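You operate a simulated robot arm through the tools that you are given. There is no shell and no other tool. Be economical: measure what you need, move in short steps, check, and stop when the job is done.

You are at the controls of a simulated robot arm. One attempt, no reset.

Task
Try both socketed profiles with the green plug gauge and fit the IN cleat where it enters.
Fine: the gauge goes back to its place; both profiles stay in their sockets.

The check looks at the end state, three seconds after you hand in, the way a careful person would. Anything else that was tipped, shoved, dropped, spilled or broken makes it a failure.

Robot
A 6-joint arm with a two-finger parallel gripper, fixed in place. Base frame: the origin is at the foot of the arm, x ahead of it, y to its left, z up; the work surface is at about z = 89.8. Lengths are in cm, angles in rad, forces in N, time in s.
With the tool pointing down near the work surface it reaches from about 24 to 64 cm from the base axis. Its first joint turns from -1.152 to 1.152 rad. Payload 2.7 kg.
Tool frame: the origin (TCP) lies between the finger pads and is the grasp point; the fingertips stand 2.3 cm ahead of it; z points along the fingers, y is the line along which they close. The gripper opens to 9.4 cm. The fingers are 3.8 cm wide and 1 cm thick; the gripper's body (5.4 by 9.6 cm) begins 3.9 cm behind the TCP.
Orientation is told as [roll, pitch, yaw] about the base's x, y, z axes, in that order, counted from this pose: with the fingers straight down and closing along the base's y, the tool's x points along the base's -x, its y along +y and its z along -z.

Tools
- The arm moves only by the tool move_arm. Its arguments are lists of equal length, an entry for each row: "delta_pos": the shift along the base's x, y, z in cm, a list of three; "angular": the turn, a rotation vector about the base's x, y, z in rad, a list of three. In form: {"delta_pos": [[x, y, z], ...], "angular": [[wx, wy, wz], ...]}. A call has 1 to 10 rows; each row shifts and turns the commanded pose from where the row before left it. "grip" is the gripper command, from -1 (fully open) to 1 (shut), values between in proportion, set as the call begins (left out, the last holds). Rows are played at 5 a second. More than 5 cm and 0.15 rad between two rows, or a gripper value outside its range, and nothing of the call is played. Where a pose cannot be reached the arm comes as near as it can. A force on the tool above 70 N (or 10 N above the force at the start of the call, whichever is more), or a blocked arm, ends the call early, and 0.2 s more pass. Each finger travels about 4.5 cm/s and halts on what it meets, pressing with about 28 N; the grip force reading is that of the motor and also rises with nothing between the fingers. The clock runs only during rows and for 0.2 s after the last one: add rows that do not move to give the fingers time. It gives the time, the measured TCP pose, the force on the tool (base axes), the opening and the grip force at its end, in the units of the frame above (readings bear some noise), and new pictures: "show" is both (left out), scene, wrist or none.
- Cameras (640 x 400 px; columns grow to the right, rows downward): "scene" is fixed at [9.39, -42.73, 142.33]; the picture's right is [0.66, -0.75, 0.00], its down [-0.38, -0.33, -0.86] and it looks along [0.65, 0.57, -0.50] (base axes); focal length 304 px, centre (320, 200). "wrist" rides on the gripper at [8.6, 1.6, -7.5] in the tool frame; the picture's right is [-0.18, 0.98, 0.00], its down [-0.58, -0.11, -0.81] and it looks along [-0.79, -0.15, 0.59] (tool axes); focal length 243 px, centre (320, 200). There is no depth. A picture from a camera that has moved, and an enlarged one, comes with that camera's place and axes in the base frame and with its lens. The place of the scene camera against the robot may be out by one fixed shift of up to 2.5 cm in any direction.
- inspect(camera, box): a new picture of the part [left, top, right, bottom] of that camera's present view, enlarged. No time passes.
- job_done(): hands the job in; it is judged then, once.

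Go step by step. Nothing tells you positions but the pictures and the camera data: compare them with the known pose of the tool, close in by small moves and look again before you grip or let go. The budget is 120 turns and 200 pictures, counting those below and the enlarged ones. Unless the task says otherwise, let go and move clear before handing in, and close with one line.

The tools are called as a command line: name --argument value ..., lists and objects as JSON in quotes. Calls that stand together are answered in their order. move_arm: Moves the arm, as the interface text tells. Its arguments: {"type":"object","properties":{"delta_pos":{"type":"array","items":{"type":"array","items":{"type":"number"}}},"angular":{"type":"array","items":{"type":"array","items":{"type":"number"}}},"grip":{"type":"number"},"show":{"type":"string","enum":["both","scene","wrist","none"]}},"required":["delta_pos","angular"]} The other tools are called the same way: inspect (camera, box) takes an enlarged picture of a part of a camera's view; job_done () hands the job in.

At the start:

```text
time_s: 0.0
ee_pos: [35.8, -2.48, 128.08]
ee_rot: [0.0, -0.002, -0.002]
wrist_force: [0.4, -0.5, -0.5]
gripper_width: 9.41
grip_force: 0.0
```

scene: 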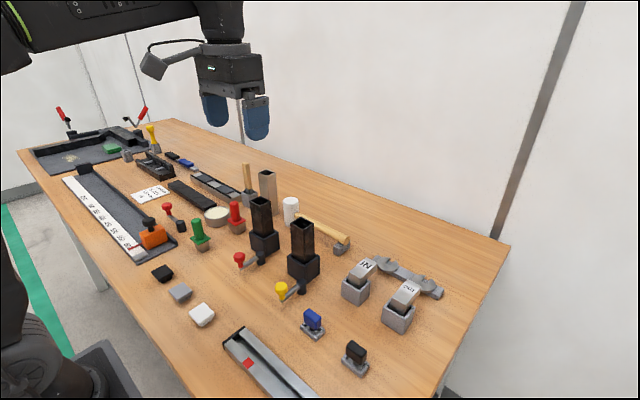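
wrist: 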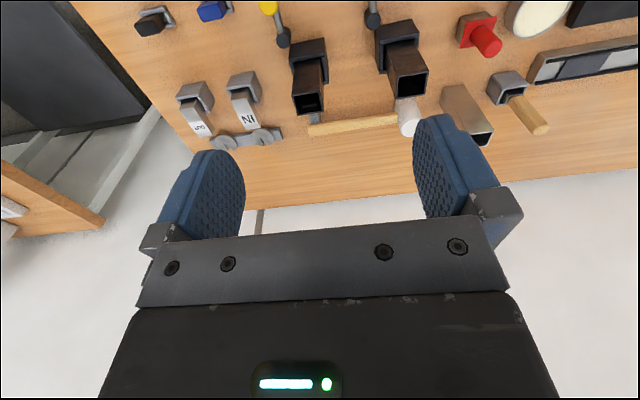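

I see a bench with two dark upright profiles in sockets, green and red plug gauges, and IN / OUT cleats in grey holders. I'll enlarge the relevant areas first.

inspect --camera "scene" --box '[140, 160, 300, 260]'

inspect --camera "scene" --box '[220, 180, 380, 280]'

inspect --camera "scene" --box '[300, 240, 460, 340]'

inspect --camera "scene" --box '[60, 120, 220, 220]'

```text
4.00 times, centred on (220, 210) of scene
camera zoom: at [9.39, -42.73, 142.33], right [0.66, -0.75, 0.0], down [-0.38, -0.33, -0.86], along [0.65, 0.57, -0.5], focal length 1216 px, centre (720, 160)
```

zoom: 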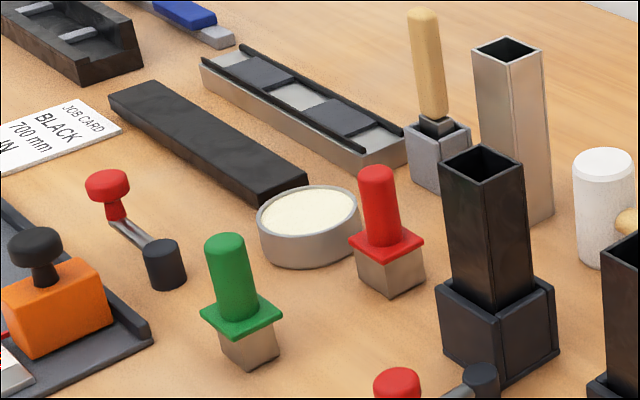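

```text
4.00 times, centred on (300, 230) of scene
camera zoom: at [9.39, -42.73, 142.33], right [0.66, -0.75, 0.0], down [-0.38, -0.33, -0.86], along [0.65, 0.57, -0.5], focal length 1216 px, centre (400, 80)
```

zoom: 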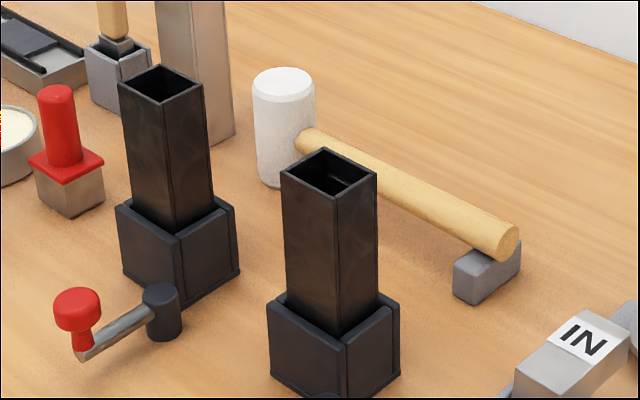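

```text
4.00 times, centred on (380, 290) of scene
camera zoom: at [9.39, -42.73, 142.33], right [0.66, -0.75, 0.0], down [-0.38, -0.33, -0.86], along [0.65, 0.57, -0.5], focal length 1216 px, centre (80, -160)
```

zoom: 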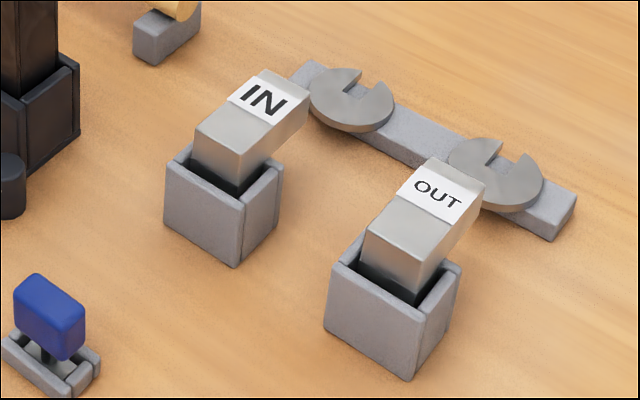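

```text
4.00 times, centred on (140, 170) of scene
camera zoom: at [9.39, -42.73, 142.33], right [0.66, -0.75, 0.0], down [-0.38, -0.33, -0.86], along [0.65, 0.57, -0.5], focal length 1216 px, centre (1040, 320)
```

zoom: 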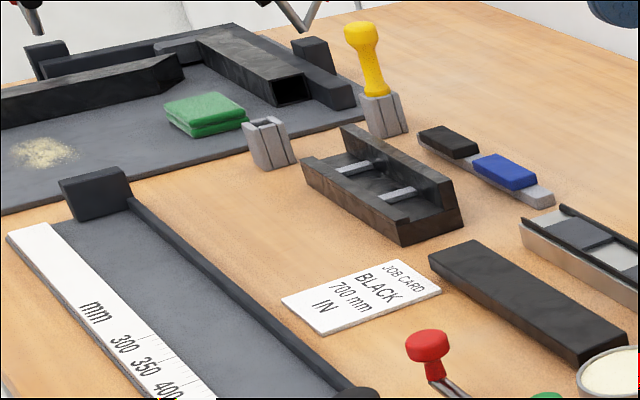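

The green gauge stands near (36.6, 23), with the profiles near (49, 12) and (48, -4) and the IN cleat near (50, -17). I'll move above the gauge to look with the wrist camera.

move_arm --delta_pos '[[0, 4.3, -2.5], [0, 4.3, -2.5], [0, 4.3, -2.5], [0, 4.3, -2.5], [0, 4.3, -2.5], [0, 4, -2.5], [0, 0, 0]]' --angular '[[0, 0, 0], [0, 0, 0], [0, 0, 0], [0, 0, 0], [0, 0, 0], [0, 0, 0], [0, 0, 0]]'

```text
time_s: 1.6
ee_pos: [35.44, 23.2, 113.03]
ee_rot: [0.002, -0.001, -0.001]
wrist_force: [0.3, 0.0, -0.6]
gripper_width: 9.41
grip_force: 0.1
camera wrist: at [26.79, 24.93, 120.51], right [0.19, 0.98, 0.0], down [0.58, -0.11, 0.81], along [0.79, -0.15, -0.59], focal length 243 px, centre (320, 200)
```

scene: 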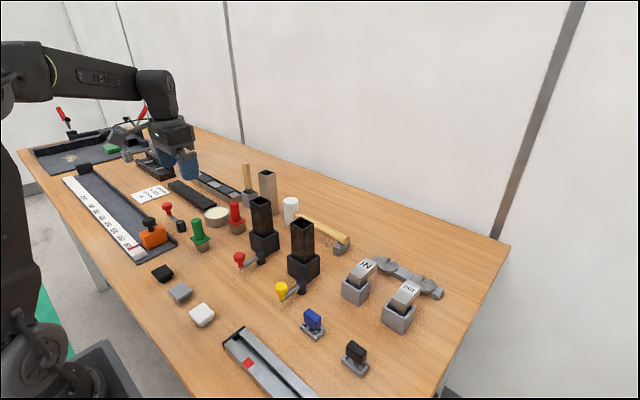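
wrist: 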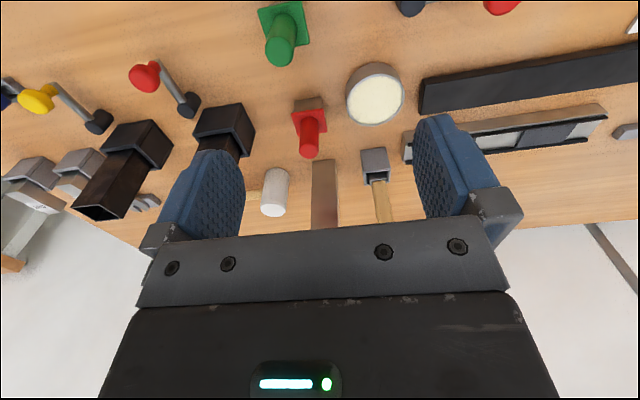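

The gauge comes out at about (34.8, 20.0) in the robot frame. I'll shift over it, stay above the handle top and check.

move_arm --delta_pos '[[-0.6, -3.2, -3], [0, 0, -3], [0, 0, -2], [0, 0, 0]]' --angular '[[0, 0, 0], [0, 0, 0], [0, 0, 0], [0, 0, 0]]'

```text
time_s: 2.6
ee_pos: [35.03, 19.82, 104.91]
ee_rot: [0.001, -0.003, -0.003]
wrist_force: [-0.4, -0.1, -0.3]
gripper_width: 9.4
grip_force: 0.0
camera wrist: at [26.31, 21.48, 112.51], right [0.19, 0.98, 0.0], down [0.58, -0.11, 0.81], along [0.79, -0.15, -0.59], focal length 243 px, centre (320, 200)
```

scene: 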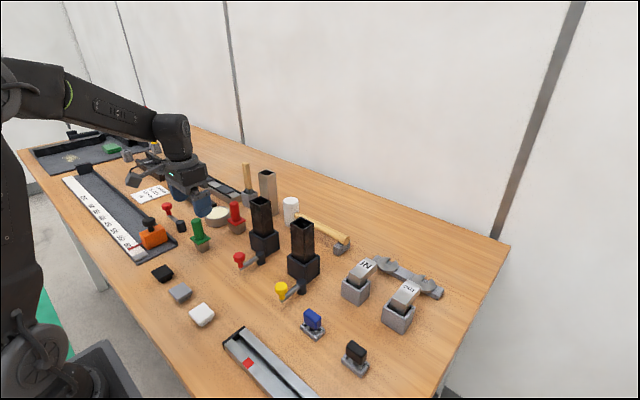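
wrist: 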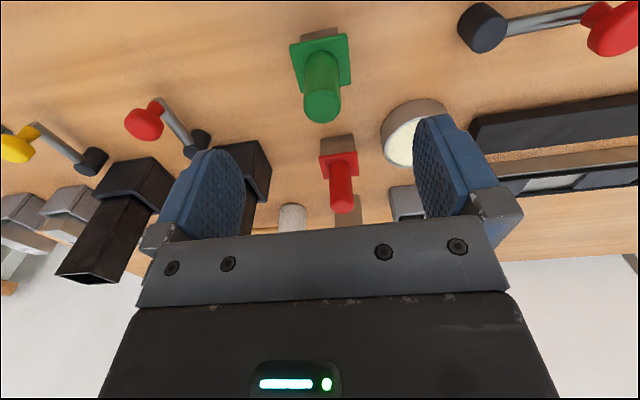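

The gauge sits at about (34.7, 20.0). I'll zoom in to get its yaw and those of the profiles.

inspect --camera "wrist" --box '[272, 10, 372, 130]'

inspect --camera "wrist" --box '[0, 80, 280, 290]'

```text
3.33 times, centred on (322, 70) of wrist
camera zoom: at [26.31, 21.48, 112.51], right [0.19, 0.98, 0.0], down [0.58, -0.11, 0.81], along [0.79, -0.15, -0.59], focal length 809 px, centre (313, 633)
```

zoom: 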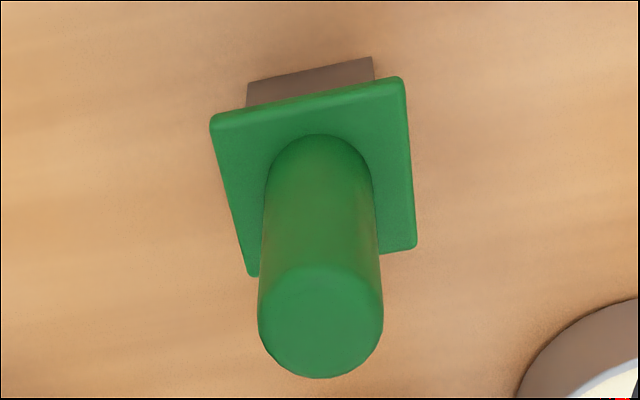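

```text
1.90 times, centred on (140, 185) of wrist
camera zoom: at [26.31, 21.48, 112.51], right [0.19, 0.98, 0.0], down [0.58, -0.11, 0.81], along [0.79, -0.15, -0.59], focal length 462 px, centre (663, 229)
```

zoom: 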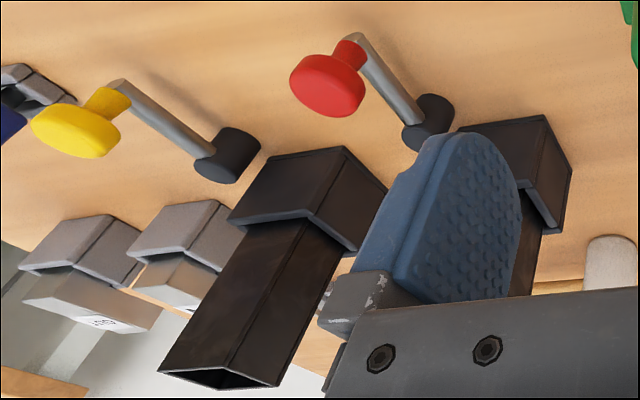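

The gauge is aligned with the base axes, with its flange near z≈93 and handle top at about 99. I'll descend with open fingers to around z=96.8.

move_arm --delta_pos '[[-0.1, 0.15, -3], [0, 0, -3], [0, 0, -2], [0, 0, 0]]' --angular '[[0, 0, 0], [0, 0, 0], [0, 0, 0], [0, 0, 0]]'

inspect --camera "scene" --box '[150, 180, 270, 260]'

```text
time_s: 3.6
ee_pos: [35.07, 20.11, 96.99]
ee_rot: [-0.001, -0.002, -0.001]
wrist_force: [0.3, -0.3, 0.7]
gripper_width: 9.4
grip_force: 0.1
camera wrist: at [26.39, 21.69, 104.48], right [0.19, 0.98, 0.0], down [0.58, -0.11, 0.81], along [0.79, -0.15, -0.59], focal length 243 px, centre (320, 200)
```

scene: 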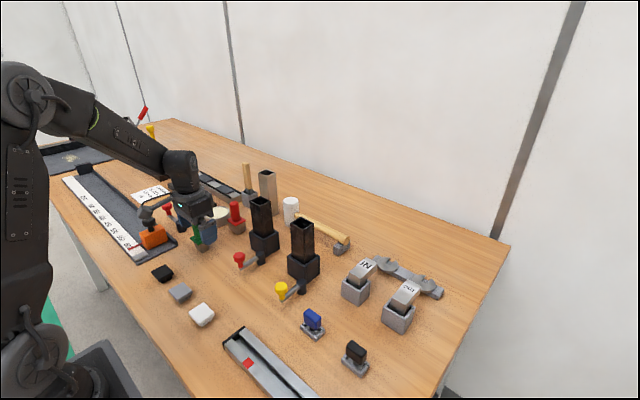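
wrist: 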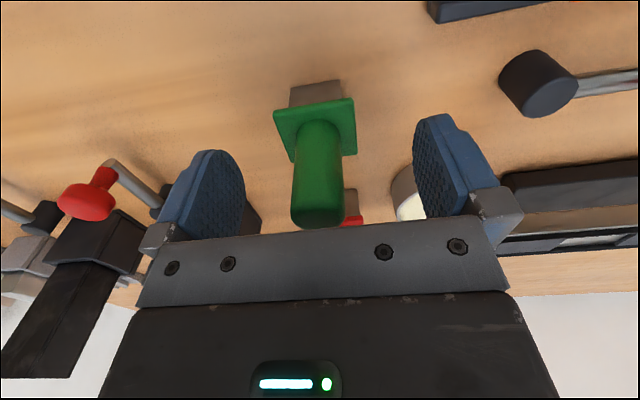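

```text
5.00 times, centred on (210, 220) of scene
camera zoom: at [9.39, -42.73, 142.33], right [0.66, -0.75, 0.0], down [-0.38, -0.33, -0.86], along [0.65, 0.57, -0.5], focal length 1520 px, centre (870, 100)
```

zoom: 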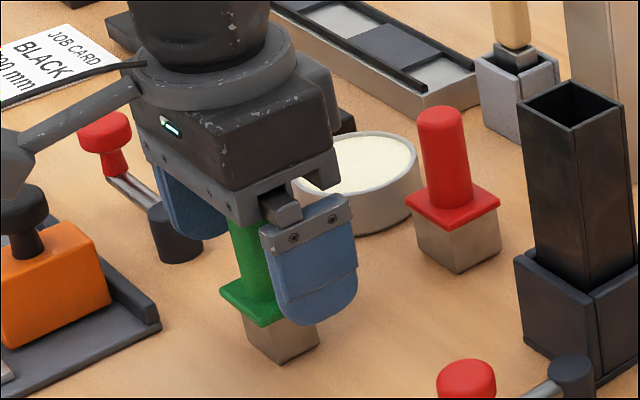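

The handle stands centred between the fingers, with the tips above the flange. I'll close the gripper.

move_arm --delta_pos '[[0, 0, 0], [0, 0, 0], [0, 0, 0], [0, 0, 0], [0, 0, 0], [0, 0, 0], [0, 0, 0]]' --angular '[[0, 0, 0], [0, 0, 0], [0, 0, 0], [0, 0, 0], [0, 0, 0], [0, 0, 0], [0, 0, 0]]' --grip 1 --show "wrist"

inspect --camera "scene" --box '[150, 180, 270, 260]'

```text
time_s: 5.2
ee_pos: [35.02, 20.04, 96.97]
ee_rot: [0.0, -0.001, -0.003]
wrist_force: [0.8, -0.5, -0.5]
gripper_width: 2.34
grip_force: 28.2
camera wrist: at [26.4, 21.69, 104.51], right [0.19, 0.98, 0.0], down [0.58, -0.11, 0.81], along [0.79, -0.15, -0.59], focal length 243 px, centre (320, 200)
```

wrist: 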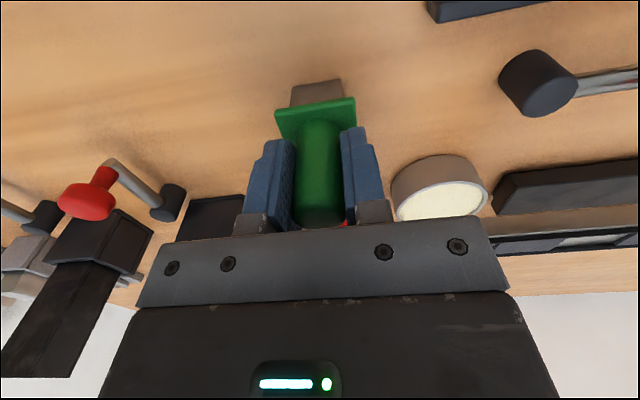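

```text
5.00 times, centred on (210, 220) of scene
camera zoom: at [9.39, -42.73, 142.33], right [0.66, -0.75, 0.0], down [-0.38, -0.33, -0.86], along [0.65, 0.57, -0.5], focal length 1520 px, centre (870, 100)
```

zoom: 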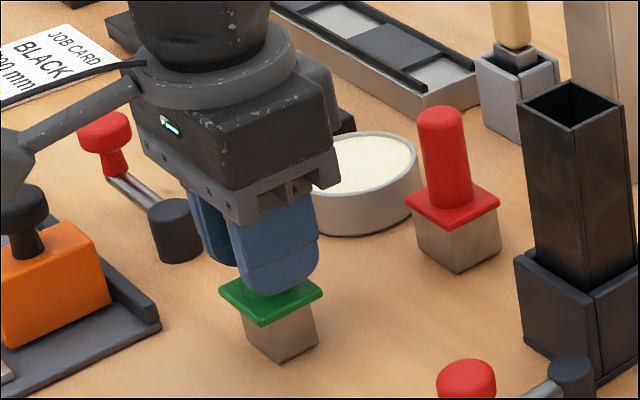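

The gauge is held (opening 2.34), and its home is TCP ≈ (35.03, 20.07, 96.97). I'll lift straight up, then go to a viewing spot between the two profiles.

move_arm --delta_pos '[[0, 0, 2], [0, 0, 4], [0, 0, 5], [0, 0, 5], [0, 0, 5], [0, -4.5, 1], [1, -4.5, 0], [1.5, -4.5, 0], [1.5, -4.5, 0], [0, 0, 0]]' --angular '[[0, 0, 0], [0, 0, 0], [0, 0, 0], [0, 0, 0], [0, 0, 0], [0, 0, 0], [0, 0, 0], [0, 0, 0], [0, 0, 0], [0, 0, 0]]'

```text
time_s: 7.4
ee_pos: [39.2, 1.99, 118.84]
ee_rot: [0.0, -0.003, 0.0]
wrist_force: [-0.5, -0.5, -1.6]
gripper_width: 2.36
grip_force: 28.4
camera wrist: at [30.55, 3.59, 126.39], right [0.18, 0.98, 0.0], down [0.58, -0.11, 0.81], along [0.79, -0.15, -0.59], focal length 243 px, centre (320, 200)
```

scene: 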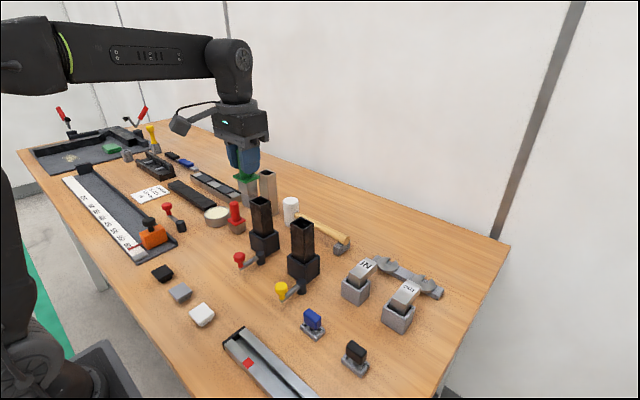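
wrist: 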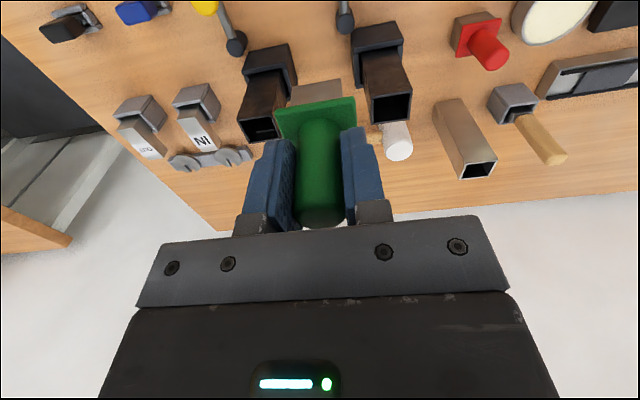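

inspect --camera "wrist" --box '[220, 30, 430, 160]'

inspect --camera "scene" --box '[200, 130, 340, 310]'

inspect --camera "wrist" --box '[100, 60, 280, 180]'

```text
3.05 times, centred on (325, 95) of wrist
camera zoom: at [30.55, 3.59, 126.39], right [0.18, 0.98, 0.0], down [0.58, -0.11, 0.81], along [0.79, -0.15, -0.59], focal length 739 px, centre (305, 520)
```

zoom: 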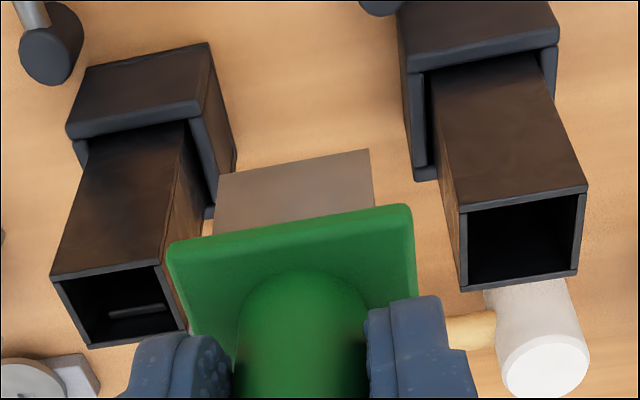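

```text
2.22 times, centred on (270, 220) of scene
camera zoom: at [9.39, -42.73, 142.33], right [0.66, -0.75, 0.0], down [-0.38, -0.33, -0.86], along [0.65, 0.57, -0.5], focal length 676 px, centre (431, 156)
```

zoom: 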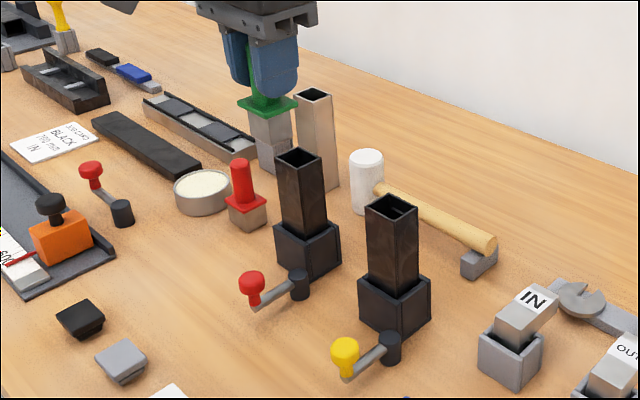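

```text
3.33 times, centred on (190, 120) of wrist
camera zoom: at [30.55, 3.59, 126.39], right [0.18, 0.98, 0.0], down [0.58, -0.11, 0.81], along [0.79, -0.15, -0.59], focal length 809 px, centre (753, 467)
```

zoom: 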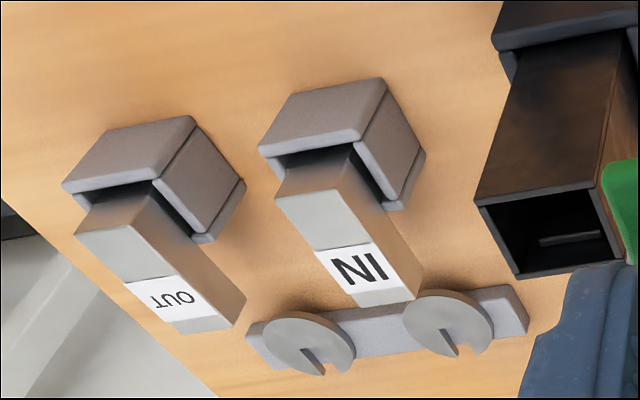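

Profile B shows a light ridge (weld bead) inside, while A looks clean. Both openings are rectangular, about 3.1 × 3.9, and axis-aligned. I put A's mouth at about (45.2, 7.8), and the plug centre is about +0.15 in x from the TCP. I'll move above A.

move_arm --delta_pos '[[2, 2, 0], [2, 2, 0], [1.9, 1.85, -1], [0, 0, -2], [0, 0, 0]]' --angular '[[0, 0, 0], [0, 0, 0], [0, 0, 0], [0, 0, 0], [0, 0, 0]]'

inspect --camera "wrist" --box '[240, 20, 400, 140]'

inspect --camera "scene" --box '[200, 130, 320, 250]'

```text
time_s: 8.6
ee_pos: [45.11, 8.01, 116.06]
ee_rot: [0.0, -0.001, -0.001]
wrist_force: [0.1, -0.7, -1.6]
gripper_width: 2.35
grip_force: 28.6
camera wrist: at [36.43, 9.63, 123.53], right [0.19, 0.98, 0.0], down [0.58, -0.11, 0.81], along [0.79, -0.15, -0.59], focal length 243 px, centre (320, 200)
```

scene: 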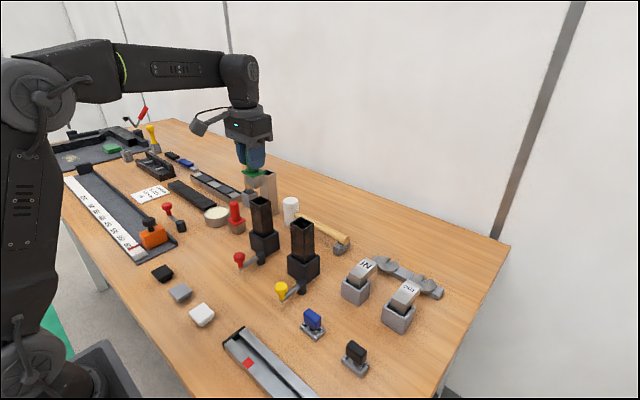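
wrist: 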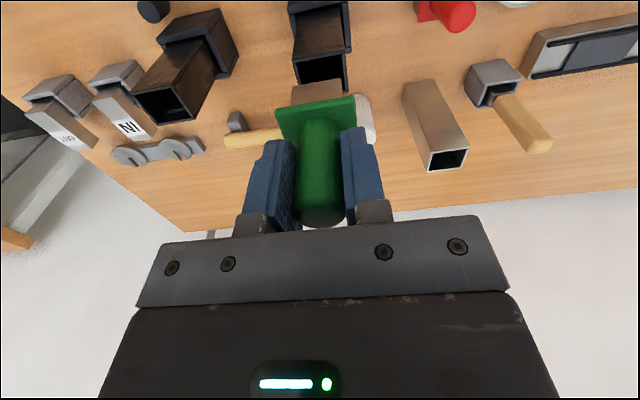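

```text
3.33 times, centred on (320, 80) of wrist
camera zoom: at [36.43, 9.63, 123.53], right [0.19, 0.98, 0.0], down [0.58, -0.11, 0.81], along [0.79, -0.15, -0.59], focal length 809 px, centre (320, 600)
```

zoom: 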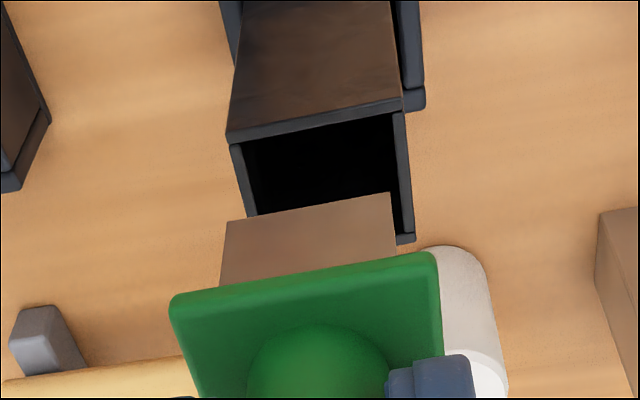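

```text
3.33 times, centred on (260, 190) of scene
camera zoom: at [9.39, -42.73, 142.33], right [0.66, -0.75, 0.0], down [-0.38, -0.33, -0.86], along [0.65, 0.57, -0.5], focal length 1013 px, centre (520, 233)
```

zoom: 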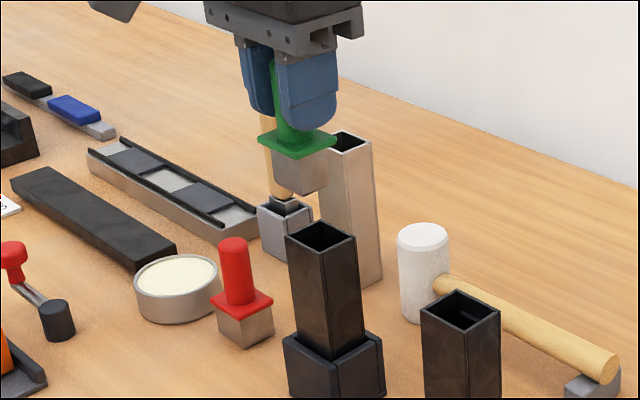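

Triangulating over two views puts A's mouth at z≈104.3, centre (46.1, 7.95). The plug needs about +0.85 in x, then a descent to just above the mouth.

move_arm --delta_pos '[[0.85, 0, -1], [0, 0, -2], [0, 0, 0]]' --angular '[[0, 0, 0], [0, 0, 0], [0, 0, 0]]' --show "none"

inspect --camera "wrist" --box '[240, 20, 400, 140]'

inspect --camera "scene" --box '[220, 150, 300, 230]'

```text
time_s: 9.4
ee_pos: [45.86, 7.85, 112.9]
ee_rot: [0.0, -0.001, -0.002]
wrist_force: [0.5, 0.1, -1.5]
gripper_width: 2.37
grip_force: 28.1
```

```text
3.33 times, centred on (320, 80) of wrist
camera zoom: at [37.18, 9.6, 120.39], right [0.19, 0.98, 0.0], down [0.58, -0.11, 0.81], along [0.79, -0.15, -0.59], focal length 809 px, centre (320, 600)
```

zoom: 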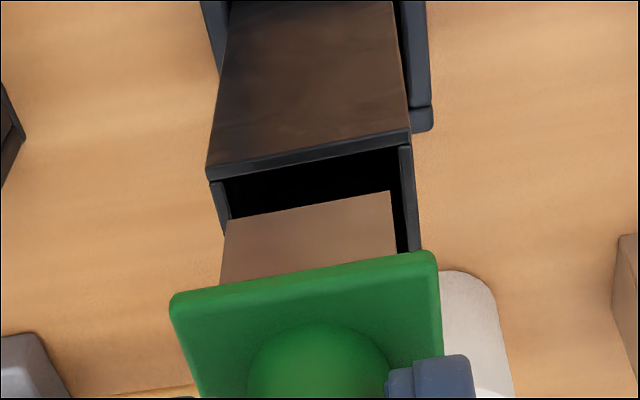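

```text
5.00 times, centred on (260, 190) of scene
camera zoom: at [9.39, -42.73, 142.33], right [0.66, -0.75, 0.0], down [-0.38, -0.33, -0.86], along [0.65, 0.57, -0.5], focal length 1520 px, centre (620, 250)
```

zoom: 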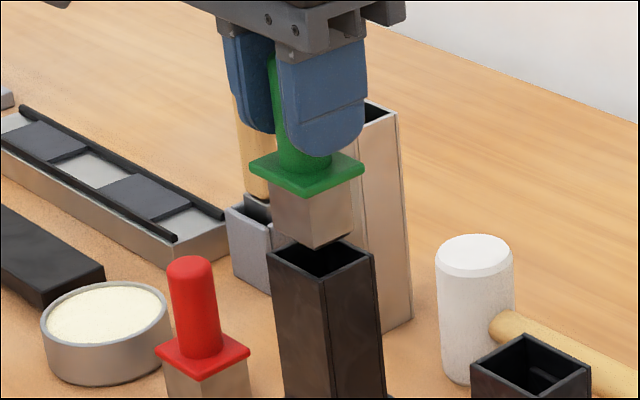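

The geometry is consistent: A's centre is (45.98, 7.98) with the top at 104.3. I'll zoom more tightly to check the plug against the mouth.

inspect --camera "scene" --box '[264, 180, 304, 210]'

inspect --camera "wrist" --box '[285, 50, 355, 100]'

```text
13.33 times, centred on (284, 195) of scene
camera zoom: at [9.39, -42.73, 142.33], right [0.66, -0.75, 0.0], down [-0.38, -0.33, -0.86], along [0.65, 0.57, -0.5], focal length 4053 px, centre (800, 267)
```

zoom: 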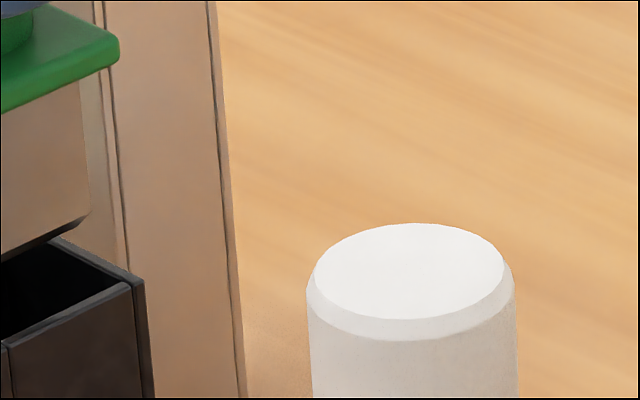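

```text
8.00 times, centred on (320, 75) of wrist
camera zoom: at [37.18, 9.6, 120.39], right [0.19, 0.98, 0.0], down [0.58, -0.11, 0.81], along [0.79, -0.15, -0.59], focal length 1941 px, centre (320, 1200)
```

zoom: 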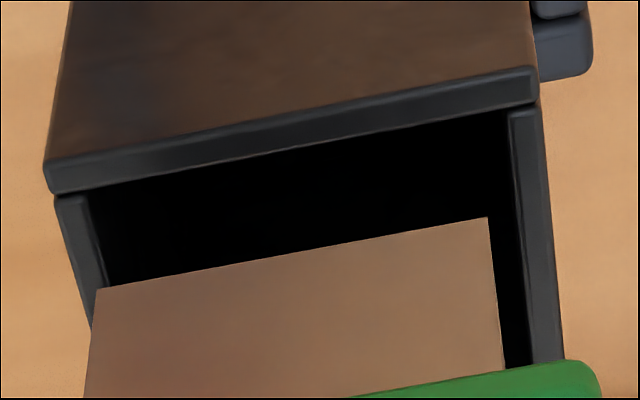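

inspect --camera "scene" --box '[248, 175, 304, 215]'

```text
10.00 times, centred on (276, 195) of scene
camera zoom: at [9.39, -42.73, 142.33], right [0.66, -0.75, 0.0], down [-0.38, -0.33, -0.86], along [0.65, 0.57, -0.5], focal length 3040 px, centre (760, 250)
```

zoom: 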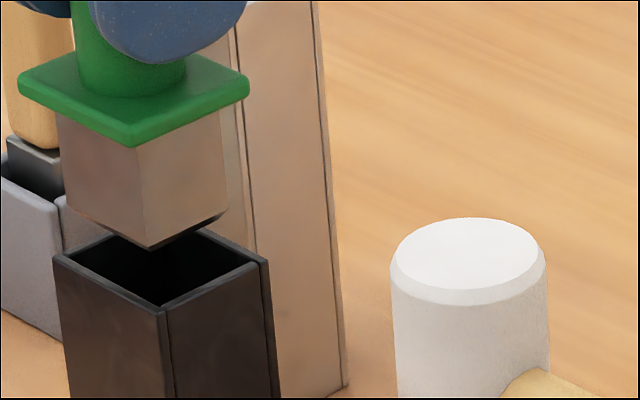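

The plug is nearly centred, so I'll shift it +0.1 in x and lower it in small steps while watching the force.

move_arm --delta_pos '[[0.1, 0, -0.6], [0, 0, -0.6], [0, 0, -0.3], [0, 0, -0.3], [0, 0, 0]]' --angular '[[0, 0, 0], [0, 0, 0], [0, 0, 0], [0, 0, 0], [0, 0, 0]]' --show "none"

inspect --camera "scene" --box '[244, 175, 300, 215]'

inspect --camera "wrist" --box '[285, 50, 365, 110]'

```text
time_s: 10.6
ee_pos: [45.95, 8.03, 111.27]
ee_rot: [0.0, -0.002, 0.0]
wrist_force: [0.4, 0.2, -1.8]
gripper_width: 2.33
grip_force: 28.2
```

```text
10.00 times, centred on (272, 195) of scene
camera zoom: at [9.39, -42.73, 142.33], right [0.66, -0.75, 0.0], down [-0.38, -0.33, -0.86], along [0.65, 0.57, -0.5], focal length 3040 px, centre (800, 250)
```

zoom: 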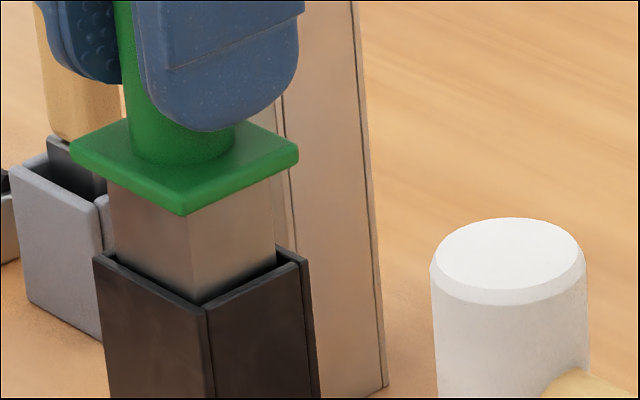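

```text
6.67 times, centred on (325, 80) of wrist
camera zoom: at [37.21, 9.55, 118.69], right [0.19, 0.98, 0.0], down [0.58, -0.11, 0.81], along [0.79, -0.15, -0.59], focal length 1618 px, centre (287, 1000)
```

zoom: 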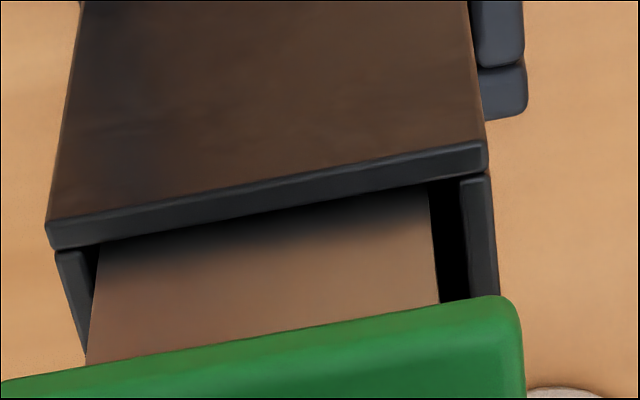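

The plug is entering A freely. I'll centre it by +0.1 in y and continue down.

move_arm --delta_pos '[[0, 0.1, 0], [0, 0, -0.5], [0, 0, -0.5], [0, 0, -0.5], [0, 0, 0]]' --angular '[[0, 0, 0], [0, 0, 0], [0, 0, 0], [0, 0, 0], [0, 0, 0]]' --show "none"

inspect --camera "scene" --box '[240, 180, 304, 220]'

```text
time_s: 11.8
ee_pos: [45.96, 7.93, 109.66]
ee_rot: [0.001, -0.003, 0.0]
wrist_force: [0.0, -0.4, -2.1]
gripper_width: 2.34
grip_force: 28.1
```

```text
10.00 times, centred on (272, 200) of scene
camera zoom: at [9.39, -42.73, 142.33], right [0.66, -0.75, 0.0], down [-0.38, -0.33, -0.86], along [0.65, 0.57, -0.5], focal length 3040 px, centre (800, 200)
```

zoom: 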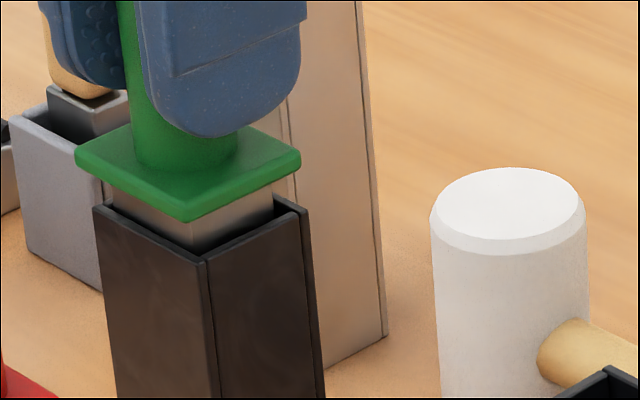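

move_arm --delta_pos '[[0, 0, -0.4], [0, 0, -0.3], [0, 0, 0]]' --angular '[[0, 0, 0], [0, 0, 0], [0, 0, 0]]' --show "none"

inspect --camera "scene" --box '[240, 180, 304, 220]'

```text
time_s: 12.6
ee_pos: [45.87, 7.88, 109.05]
ee_rot: [0.001, -0.002, -0.002]
wrist_force: [-0.2, 0.1, -1.8]
gripper_width: 2.35
grip_force: 28.3
```

```text
10.00 times, centred on (272, 200) of scene
camera zoom: at [9.39, -42.73, 142.33], right [0.66, -0.75, 0.0], down [-0.38, -0.33, -0.86], along [0.65, 0.57, -0.5], focal length 3040 px, centre (800, 200)
```

zoom: 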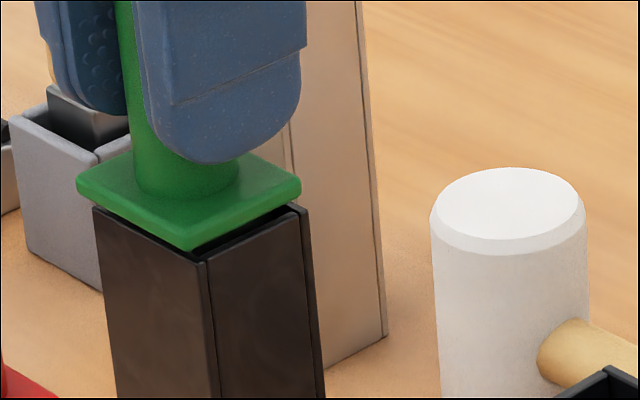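

The gauge goes fully into A with no resistance, so A passes. Next I'll withdraw and carry it over B, which I estimate at (46.0, -6.1).

move_arm --delta_pos '[[0, 0, 0.6], [0, 0, 1.5], [0, 0, 2], [0, 0, 2], [0, -4, 0], [0, -4, 0], [0, -3, 0], [0, -3, 0], [0, 0, -2.3], [0, 0, 0]]' --angular '[[0, 0, 0], [0, 0, 0], [0, 0, 0], [0, 0, 0], [0, 0, 0], [0, 0, 0], [0, 0, 0], [0, 0, 0], [0, 0, 0], [0, 0, 0]]'

inspect --camera "wrist" --box '[285, 50, 365, 110]'

inspect --camera "scene" --box '[274, 190, 338, 240]'

```text
time_s: 14.8
ee_pos: [45.97, -6.03, 112.89]
ee_rot: [0.0, 0.0, -0.001]
wrist_force: [-0.6, 0.6, -1.2]
gripper_width: 2.35
grip_force: 27.6
camera wrist: at [37.24, -4.35, 120.34], right [0.19, 0.98, 0.0], down [0.58, -0.11, 0.81], along [0.79, -0.15, -0.59], focal length 243 px, centre (320, 200)
```

scene: 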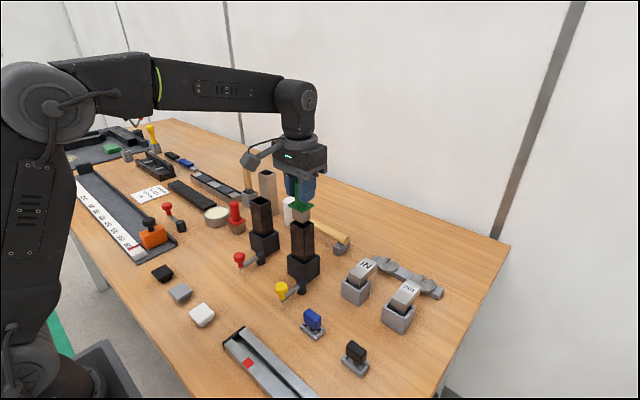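
wrist: 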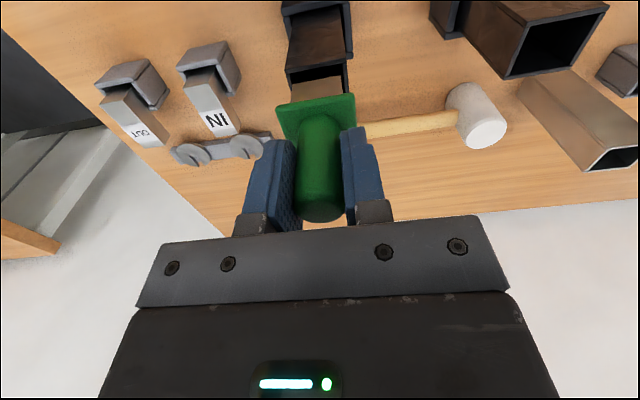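

```text
6.67 times, centred on (325, 80) of wrist
camera zoom: at [37.24, -4.35, 120.34], right [0.19, 0.98, 0.0], down [0.58, -0.11, 0.81], along [0.79, -0.15, -0.59], focal length 1618 px, centre (287, 1000)
```

zoom: 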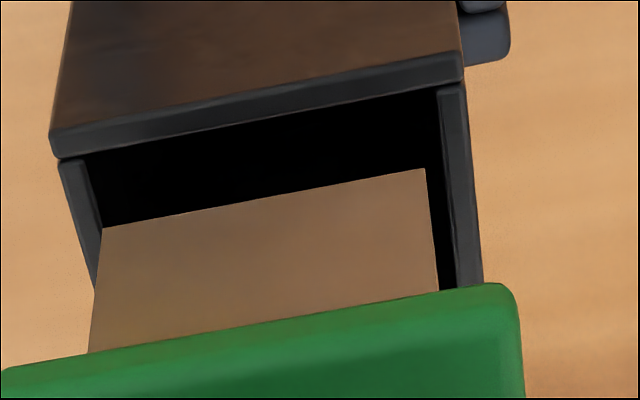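

```text
8.00 times, centred on (306, 215) of scene
camera zoom: at [9.39, -42.73, 142.33], right [0.66, -0.75, 0.0], down [-0.38, -0.33, -0.86], along [0.65, 0.57, -0.5], focal length 2432 px, centre (432, 80)
```

zoom: 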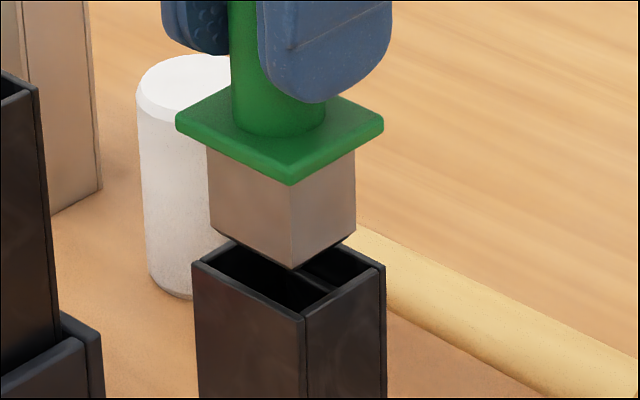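

The plug is centred over B within about 0.05. I'll lower it gently to the mouth and see whether it enters, expecting the bead to stop it.

move_arm --delta_pos '[[0.03, -0.05, -0.6], [0, 0, -0.5], [0, 0, -0.2], [0, 0, -0.2], [0, 0, 0]]' --angular '[[0, 0, 0], [0, 0, 0], [0, 0, 0], [0, 0, 0], [0, 0, 0]]' --show "none"

inspect --camera "scene" --box '[274, 190, 338, 240]'

```text
time_s: 16.0
ee_pos: [45.98, -6.07, 111.4]
ee_rot: [0.0, -0.002, -0.002]
wrist_force: [-0.8, -0.3, -2.0]
gripper_width: 2.32
grip_force: 28.2
```

```text
8.00 times, centred on (306, 215) of scene
camera zoom: at [9.39, -42.73, 142.33], right [0.66, -0.75, 0.0], down [-0.38, -0.33, -0.86], along [0.65, 0.57, -0.5], focal length 2432 px, centre (432, 80)
```

zoom: 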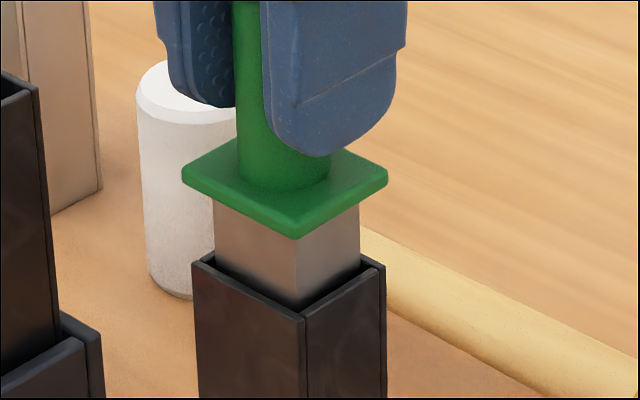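

move_arm --delta_pos '[[0, 0, -0.2], [0, 0, -0.2], [0, 0, 0]]' --angular '[[0, 0, 0], [0, 0, 0], [0, 0, 0]]' --show "none"

```text
time_s: 16.8
ee_pos: [46.04, -6.2, 110.89]
ee_rot: [0.001, 0.0, -0.002]
wrist_force: [-0.4, 0.0, -2.3]
gripper_width: 2.33
grip_force: 27.7
```

move_arm --delta_pos '[[0, 0, -0.15], [0, 0, -0.15], [0, 0, 0]]' --angular '[[0, 0, 0], [0, 0, 0], [0, 0, 0]]' --show "none"

inspect --camera "scene" --box '[274, 190, 338, 240]'

```text
time_s: 17.6
ee_pos: [45.93, -6.15, 110.77]
ee_rot: [0.001, -0.007, -0.002]
wrist_force: [-0.2, -2.0, 19.1]
gripper_width: 2.36
grip_force: 27.9
```

```text
8.00 times, centred on (306, 215) of scene
camera zoom: at [9.36, -42.73, 142.33], right [0.66, -0.75, 0.0], down [-0.38, -0.33, -0.86], along [0.65, 0.57, -0.5], focal length 2432 px, centre (432, 80)
```

zoom: 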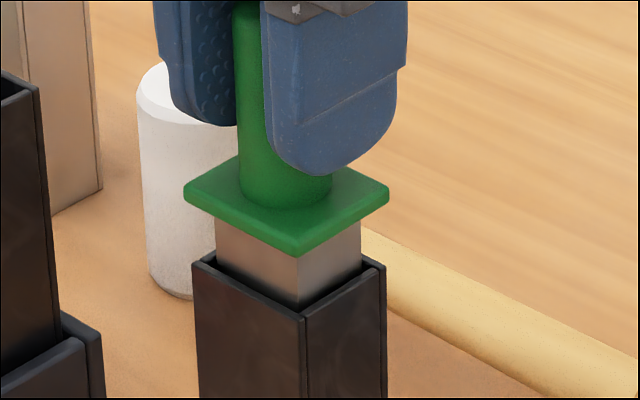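

B stops the gauge about 0.8 cm in, with force rising to about 20 N, so B does not admit it and A is the profile to use. I'll withdraw and take the gauge home.

move_arm --delta_pos '[[0, 0, 0.8], [0, 0, 2.5], [0, 0, 3.5], [-3, 4.5, 0], [-4, 3, 0], [-3.93, 3, 0], [0, 5, 0], [0, 5, 0], [0, 5, 0], [0, 0.67, 0]]' --angular '[[0, 0, 0], [0, 0, 0], [0, 0, 0], [0, 0, 0], [0, 0, 0], [0, 0, 0], [0, 0, 0], [0, 0, 0], [0, 0, 0], [0, 0, 0]]'

```text
refused: row 4 steps farther than a row can; nothing moved
```

move_arm --delta_pos '[[0, 0, 0.8], [0, 0, 2.5], [0, 0, 3.5], [-3, 3.5, 0], [-3, 3.5, 0], [-2.5, 4, 0], [-2.43, 4, 0], [0, 4.9, 0], [0, 4.9, 0], [0, 1.37, 0]]' --angular '[[0, 0, 0], [0, 0, 0], [0, 0, 0], [0, 0, 0], [0, 0, 0], [0, 0, 0], [0, 0, 0], [0, 0, 0], [0, 0, 0], [0, 0, 0]]'

inspect --camera "wrist" --box '[240, 50, 400, 250]'

```text
time_s: 19.8
ee_pos: [35.04, 20.24, 117.5]
ee_rot: [0.002, -0.002, -0.004]
wrist_force: [-0.6, -0.6, -2.4]
gripper_width: 2.32
grip_force: 27.9
camera wrist: at [26.41, 21.88, 124.92], right [0.19, 0.98, 0.0], down [0.58, -0.11, 0.81], along [0.79, -0.15, -0.59], focal length 243 px, centre (320, 200)
```

scene: 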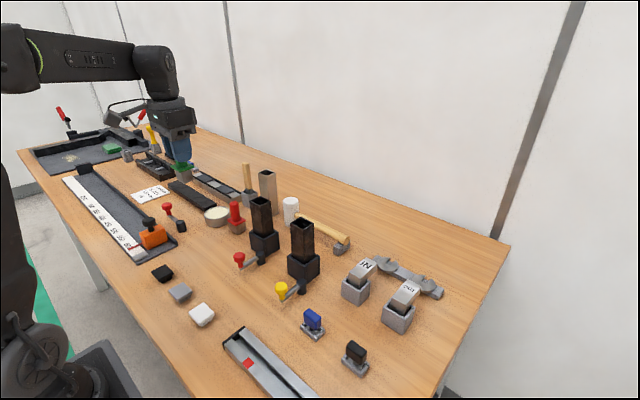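
wrist: 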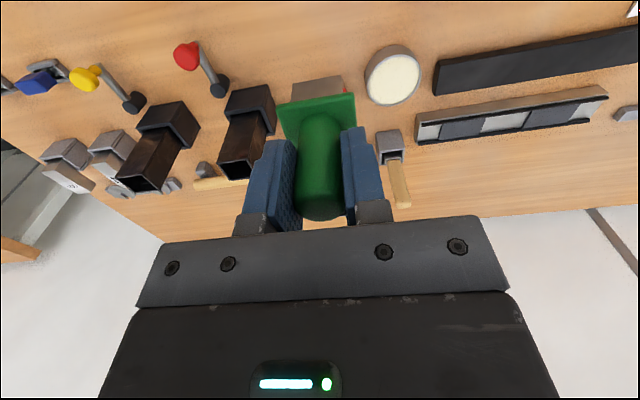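

```text
2.00 times, centred on (320, 150) of wrist
camera zoom: at [26.41, 21.88, 124.92], right [0.19, 0.98, 0.0], down [0.58, -0.11, 0.81], along [0.79, -0.15, -0.59], focal length 485 px, centre (320, 300)
```

zoom: 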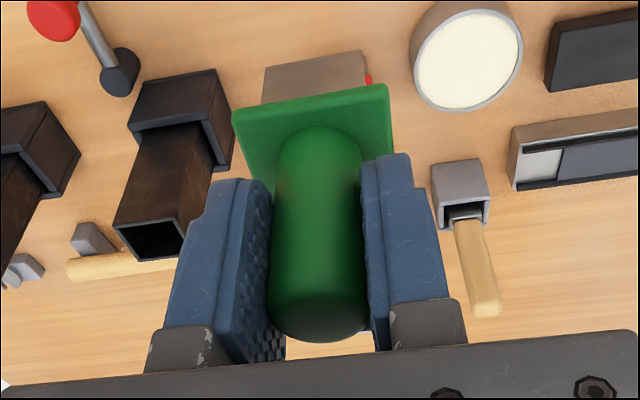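

inspect --camera "wrist" --box '[240, 20, 400, 140]'

inspect --camera "scene" --box '[150, 110, 214, 200]'

```text
3.33 times, centred on (320, 80) of wrist
camera zoom: at [26.41, 21.88, 124.92], right [0.19, 0.98, 0.0], down [0.58, -0.11, 0.81], along [0.79, -0.15, -0.59], focal length 809 px, centre (320, 600)
```

zoom: 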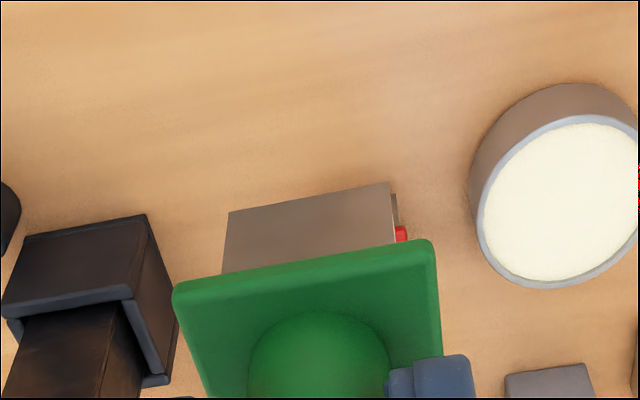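

```text
4.44 times, centred on (182, 155) of scene
camera zoom: at [9.39, -42.72, 142.33], right [0.66, -0.75, 0.0], down [-0.38, -0.33, -0.86], along [0.65, 0.57, -0.5], focal length 1351 px, centre (933, 400)
```

zoom: 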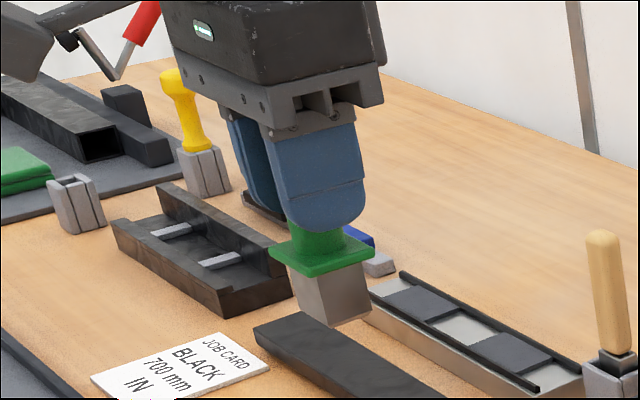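

The gauge may have shifted slightly in the grip, around 0.2 cm. I'll lower it to just above its place and compare with the earlier pictures.

move_arm --delta_pos '[[0, -0.15, -4], [0, 0, -4], [0, 0, -4], [0, 0, -4], [0, 0, -3], [0, 0, -0.5], [0, 0, 0]]' --angular '[[0, 0, 0], [0, 0, 0], [0, 0, 0], [0, 0, 0], [0, 0, 0], [0, 0, 0], [0, 0, 0]]'

inspect --camera "scene" --box '[150, 180, 270, 260]'

inspect --camera "wrist" --box '[240, 50, 400, 250]'

```text
time_s: 21.4
ee_pos: [34.89, 20.13, 98.02]
ee_rot: [0.0, -0.001, -0.002]
wrist_force: [0.2, -0.2, -2.6]
gripper_width: 2.37
grip_force: 28.5
camera wrist: at [26.28, 21.69, 105.56], right [0.19, 0.98, 0.0], down [0.58, -0.11, 0.81], along [0.79, -0.15, -0.59], focal length 243 px, centre (320, 200)
```

scene: 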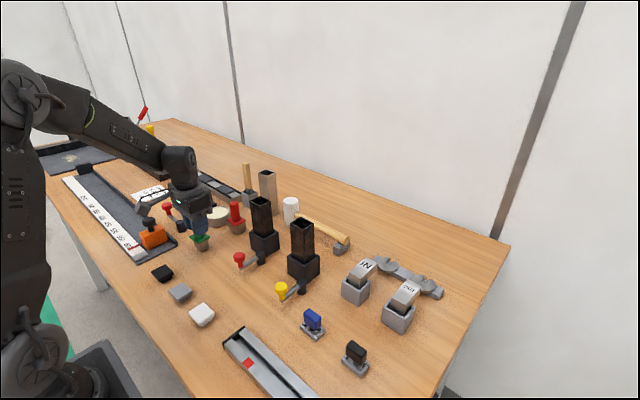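
wrist: 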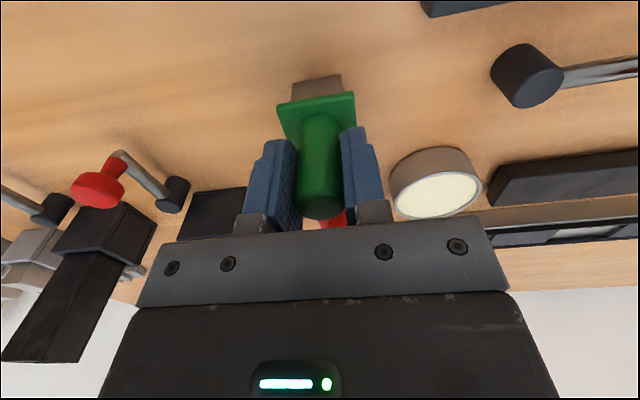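

```text
5.00 times, centred on (210, 220) of scene
camera zoom: at [9.39, -42.73, 142.33], right [0.66, -0.75, 0.0], down [-0.38, -0.33, -0.86], along [0.65, 0.57, -0.5], focal length 1520 px, centre (870, 100)
```

zoom: 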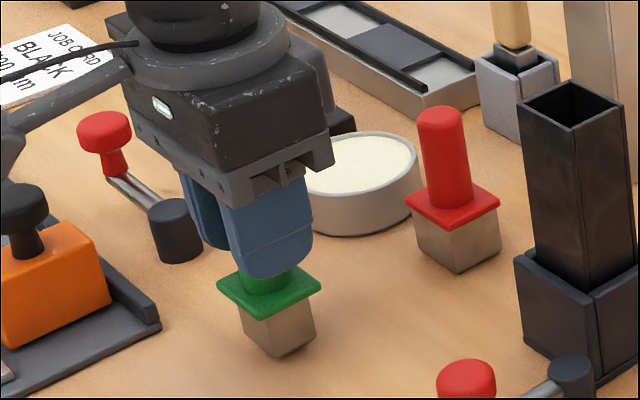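

```text
2.00 times, centred on (320, 150) of wrist
camera zoom: at [26.28, 21.69, 105.56], right [0.19, 0.98, 0.0], down [0.58, -0.11, 0.81], along [0.79, -0.15, -0.59], focal length 485 px, centre (320, 300)
```

zoom: 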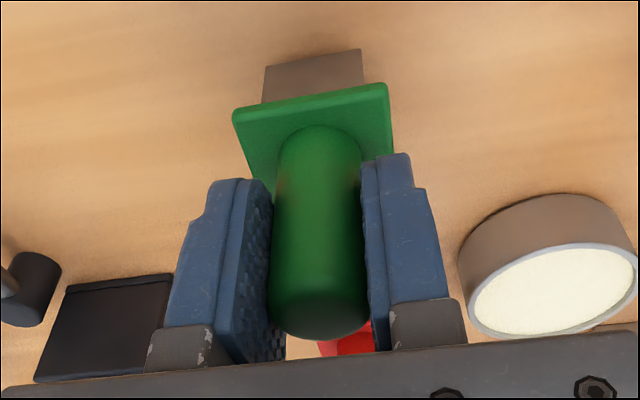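

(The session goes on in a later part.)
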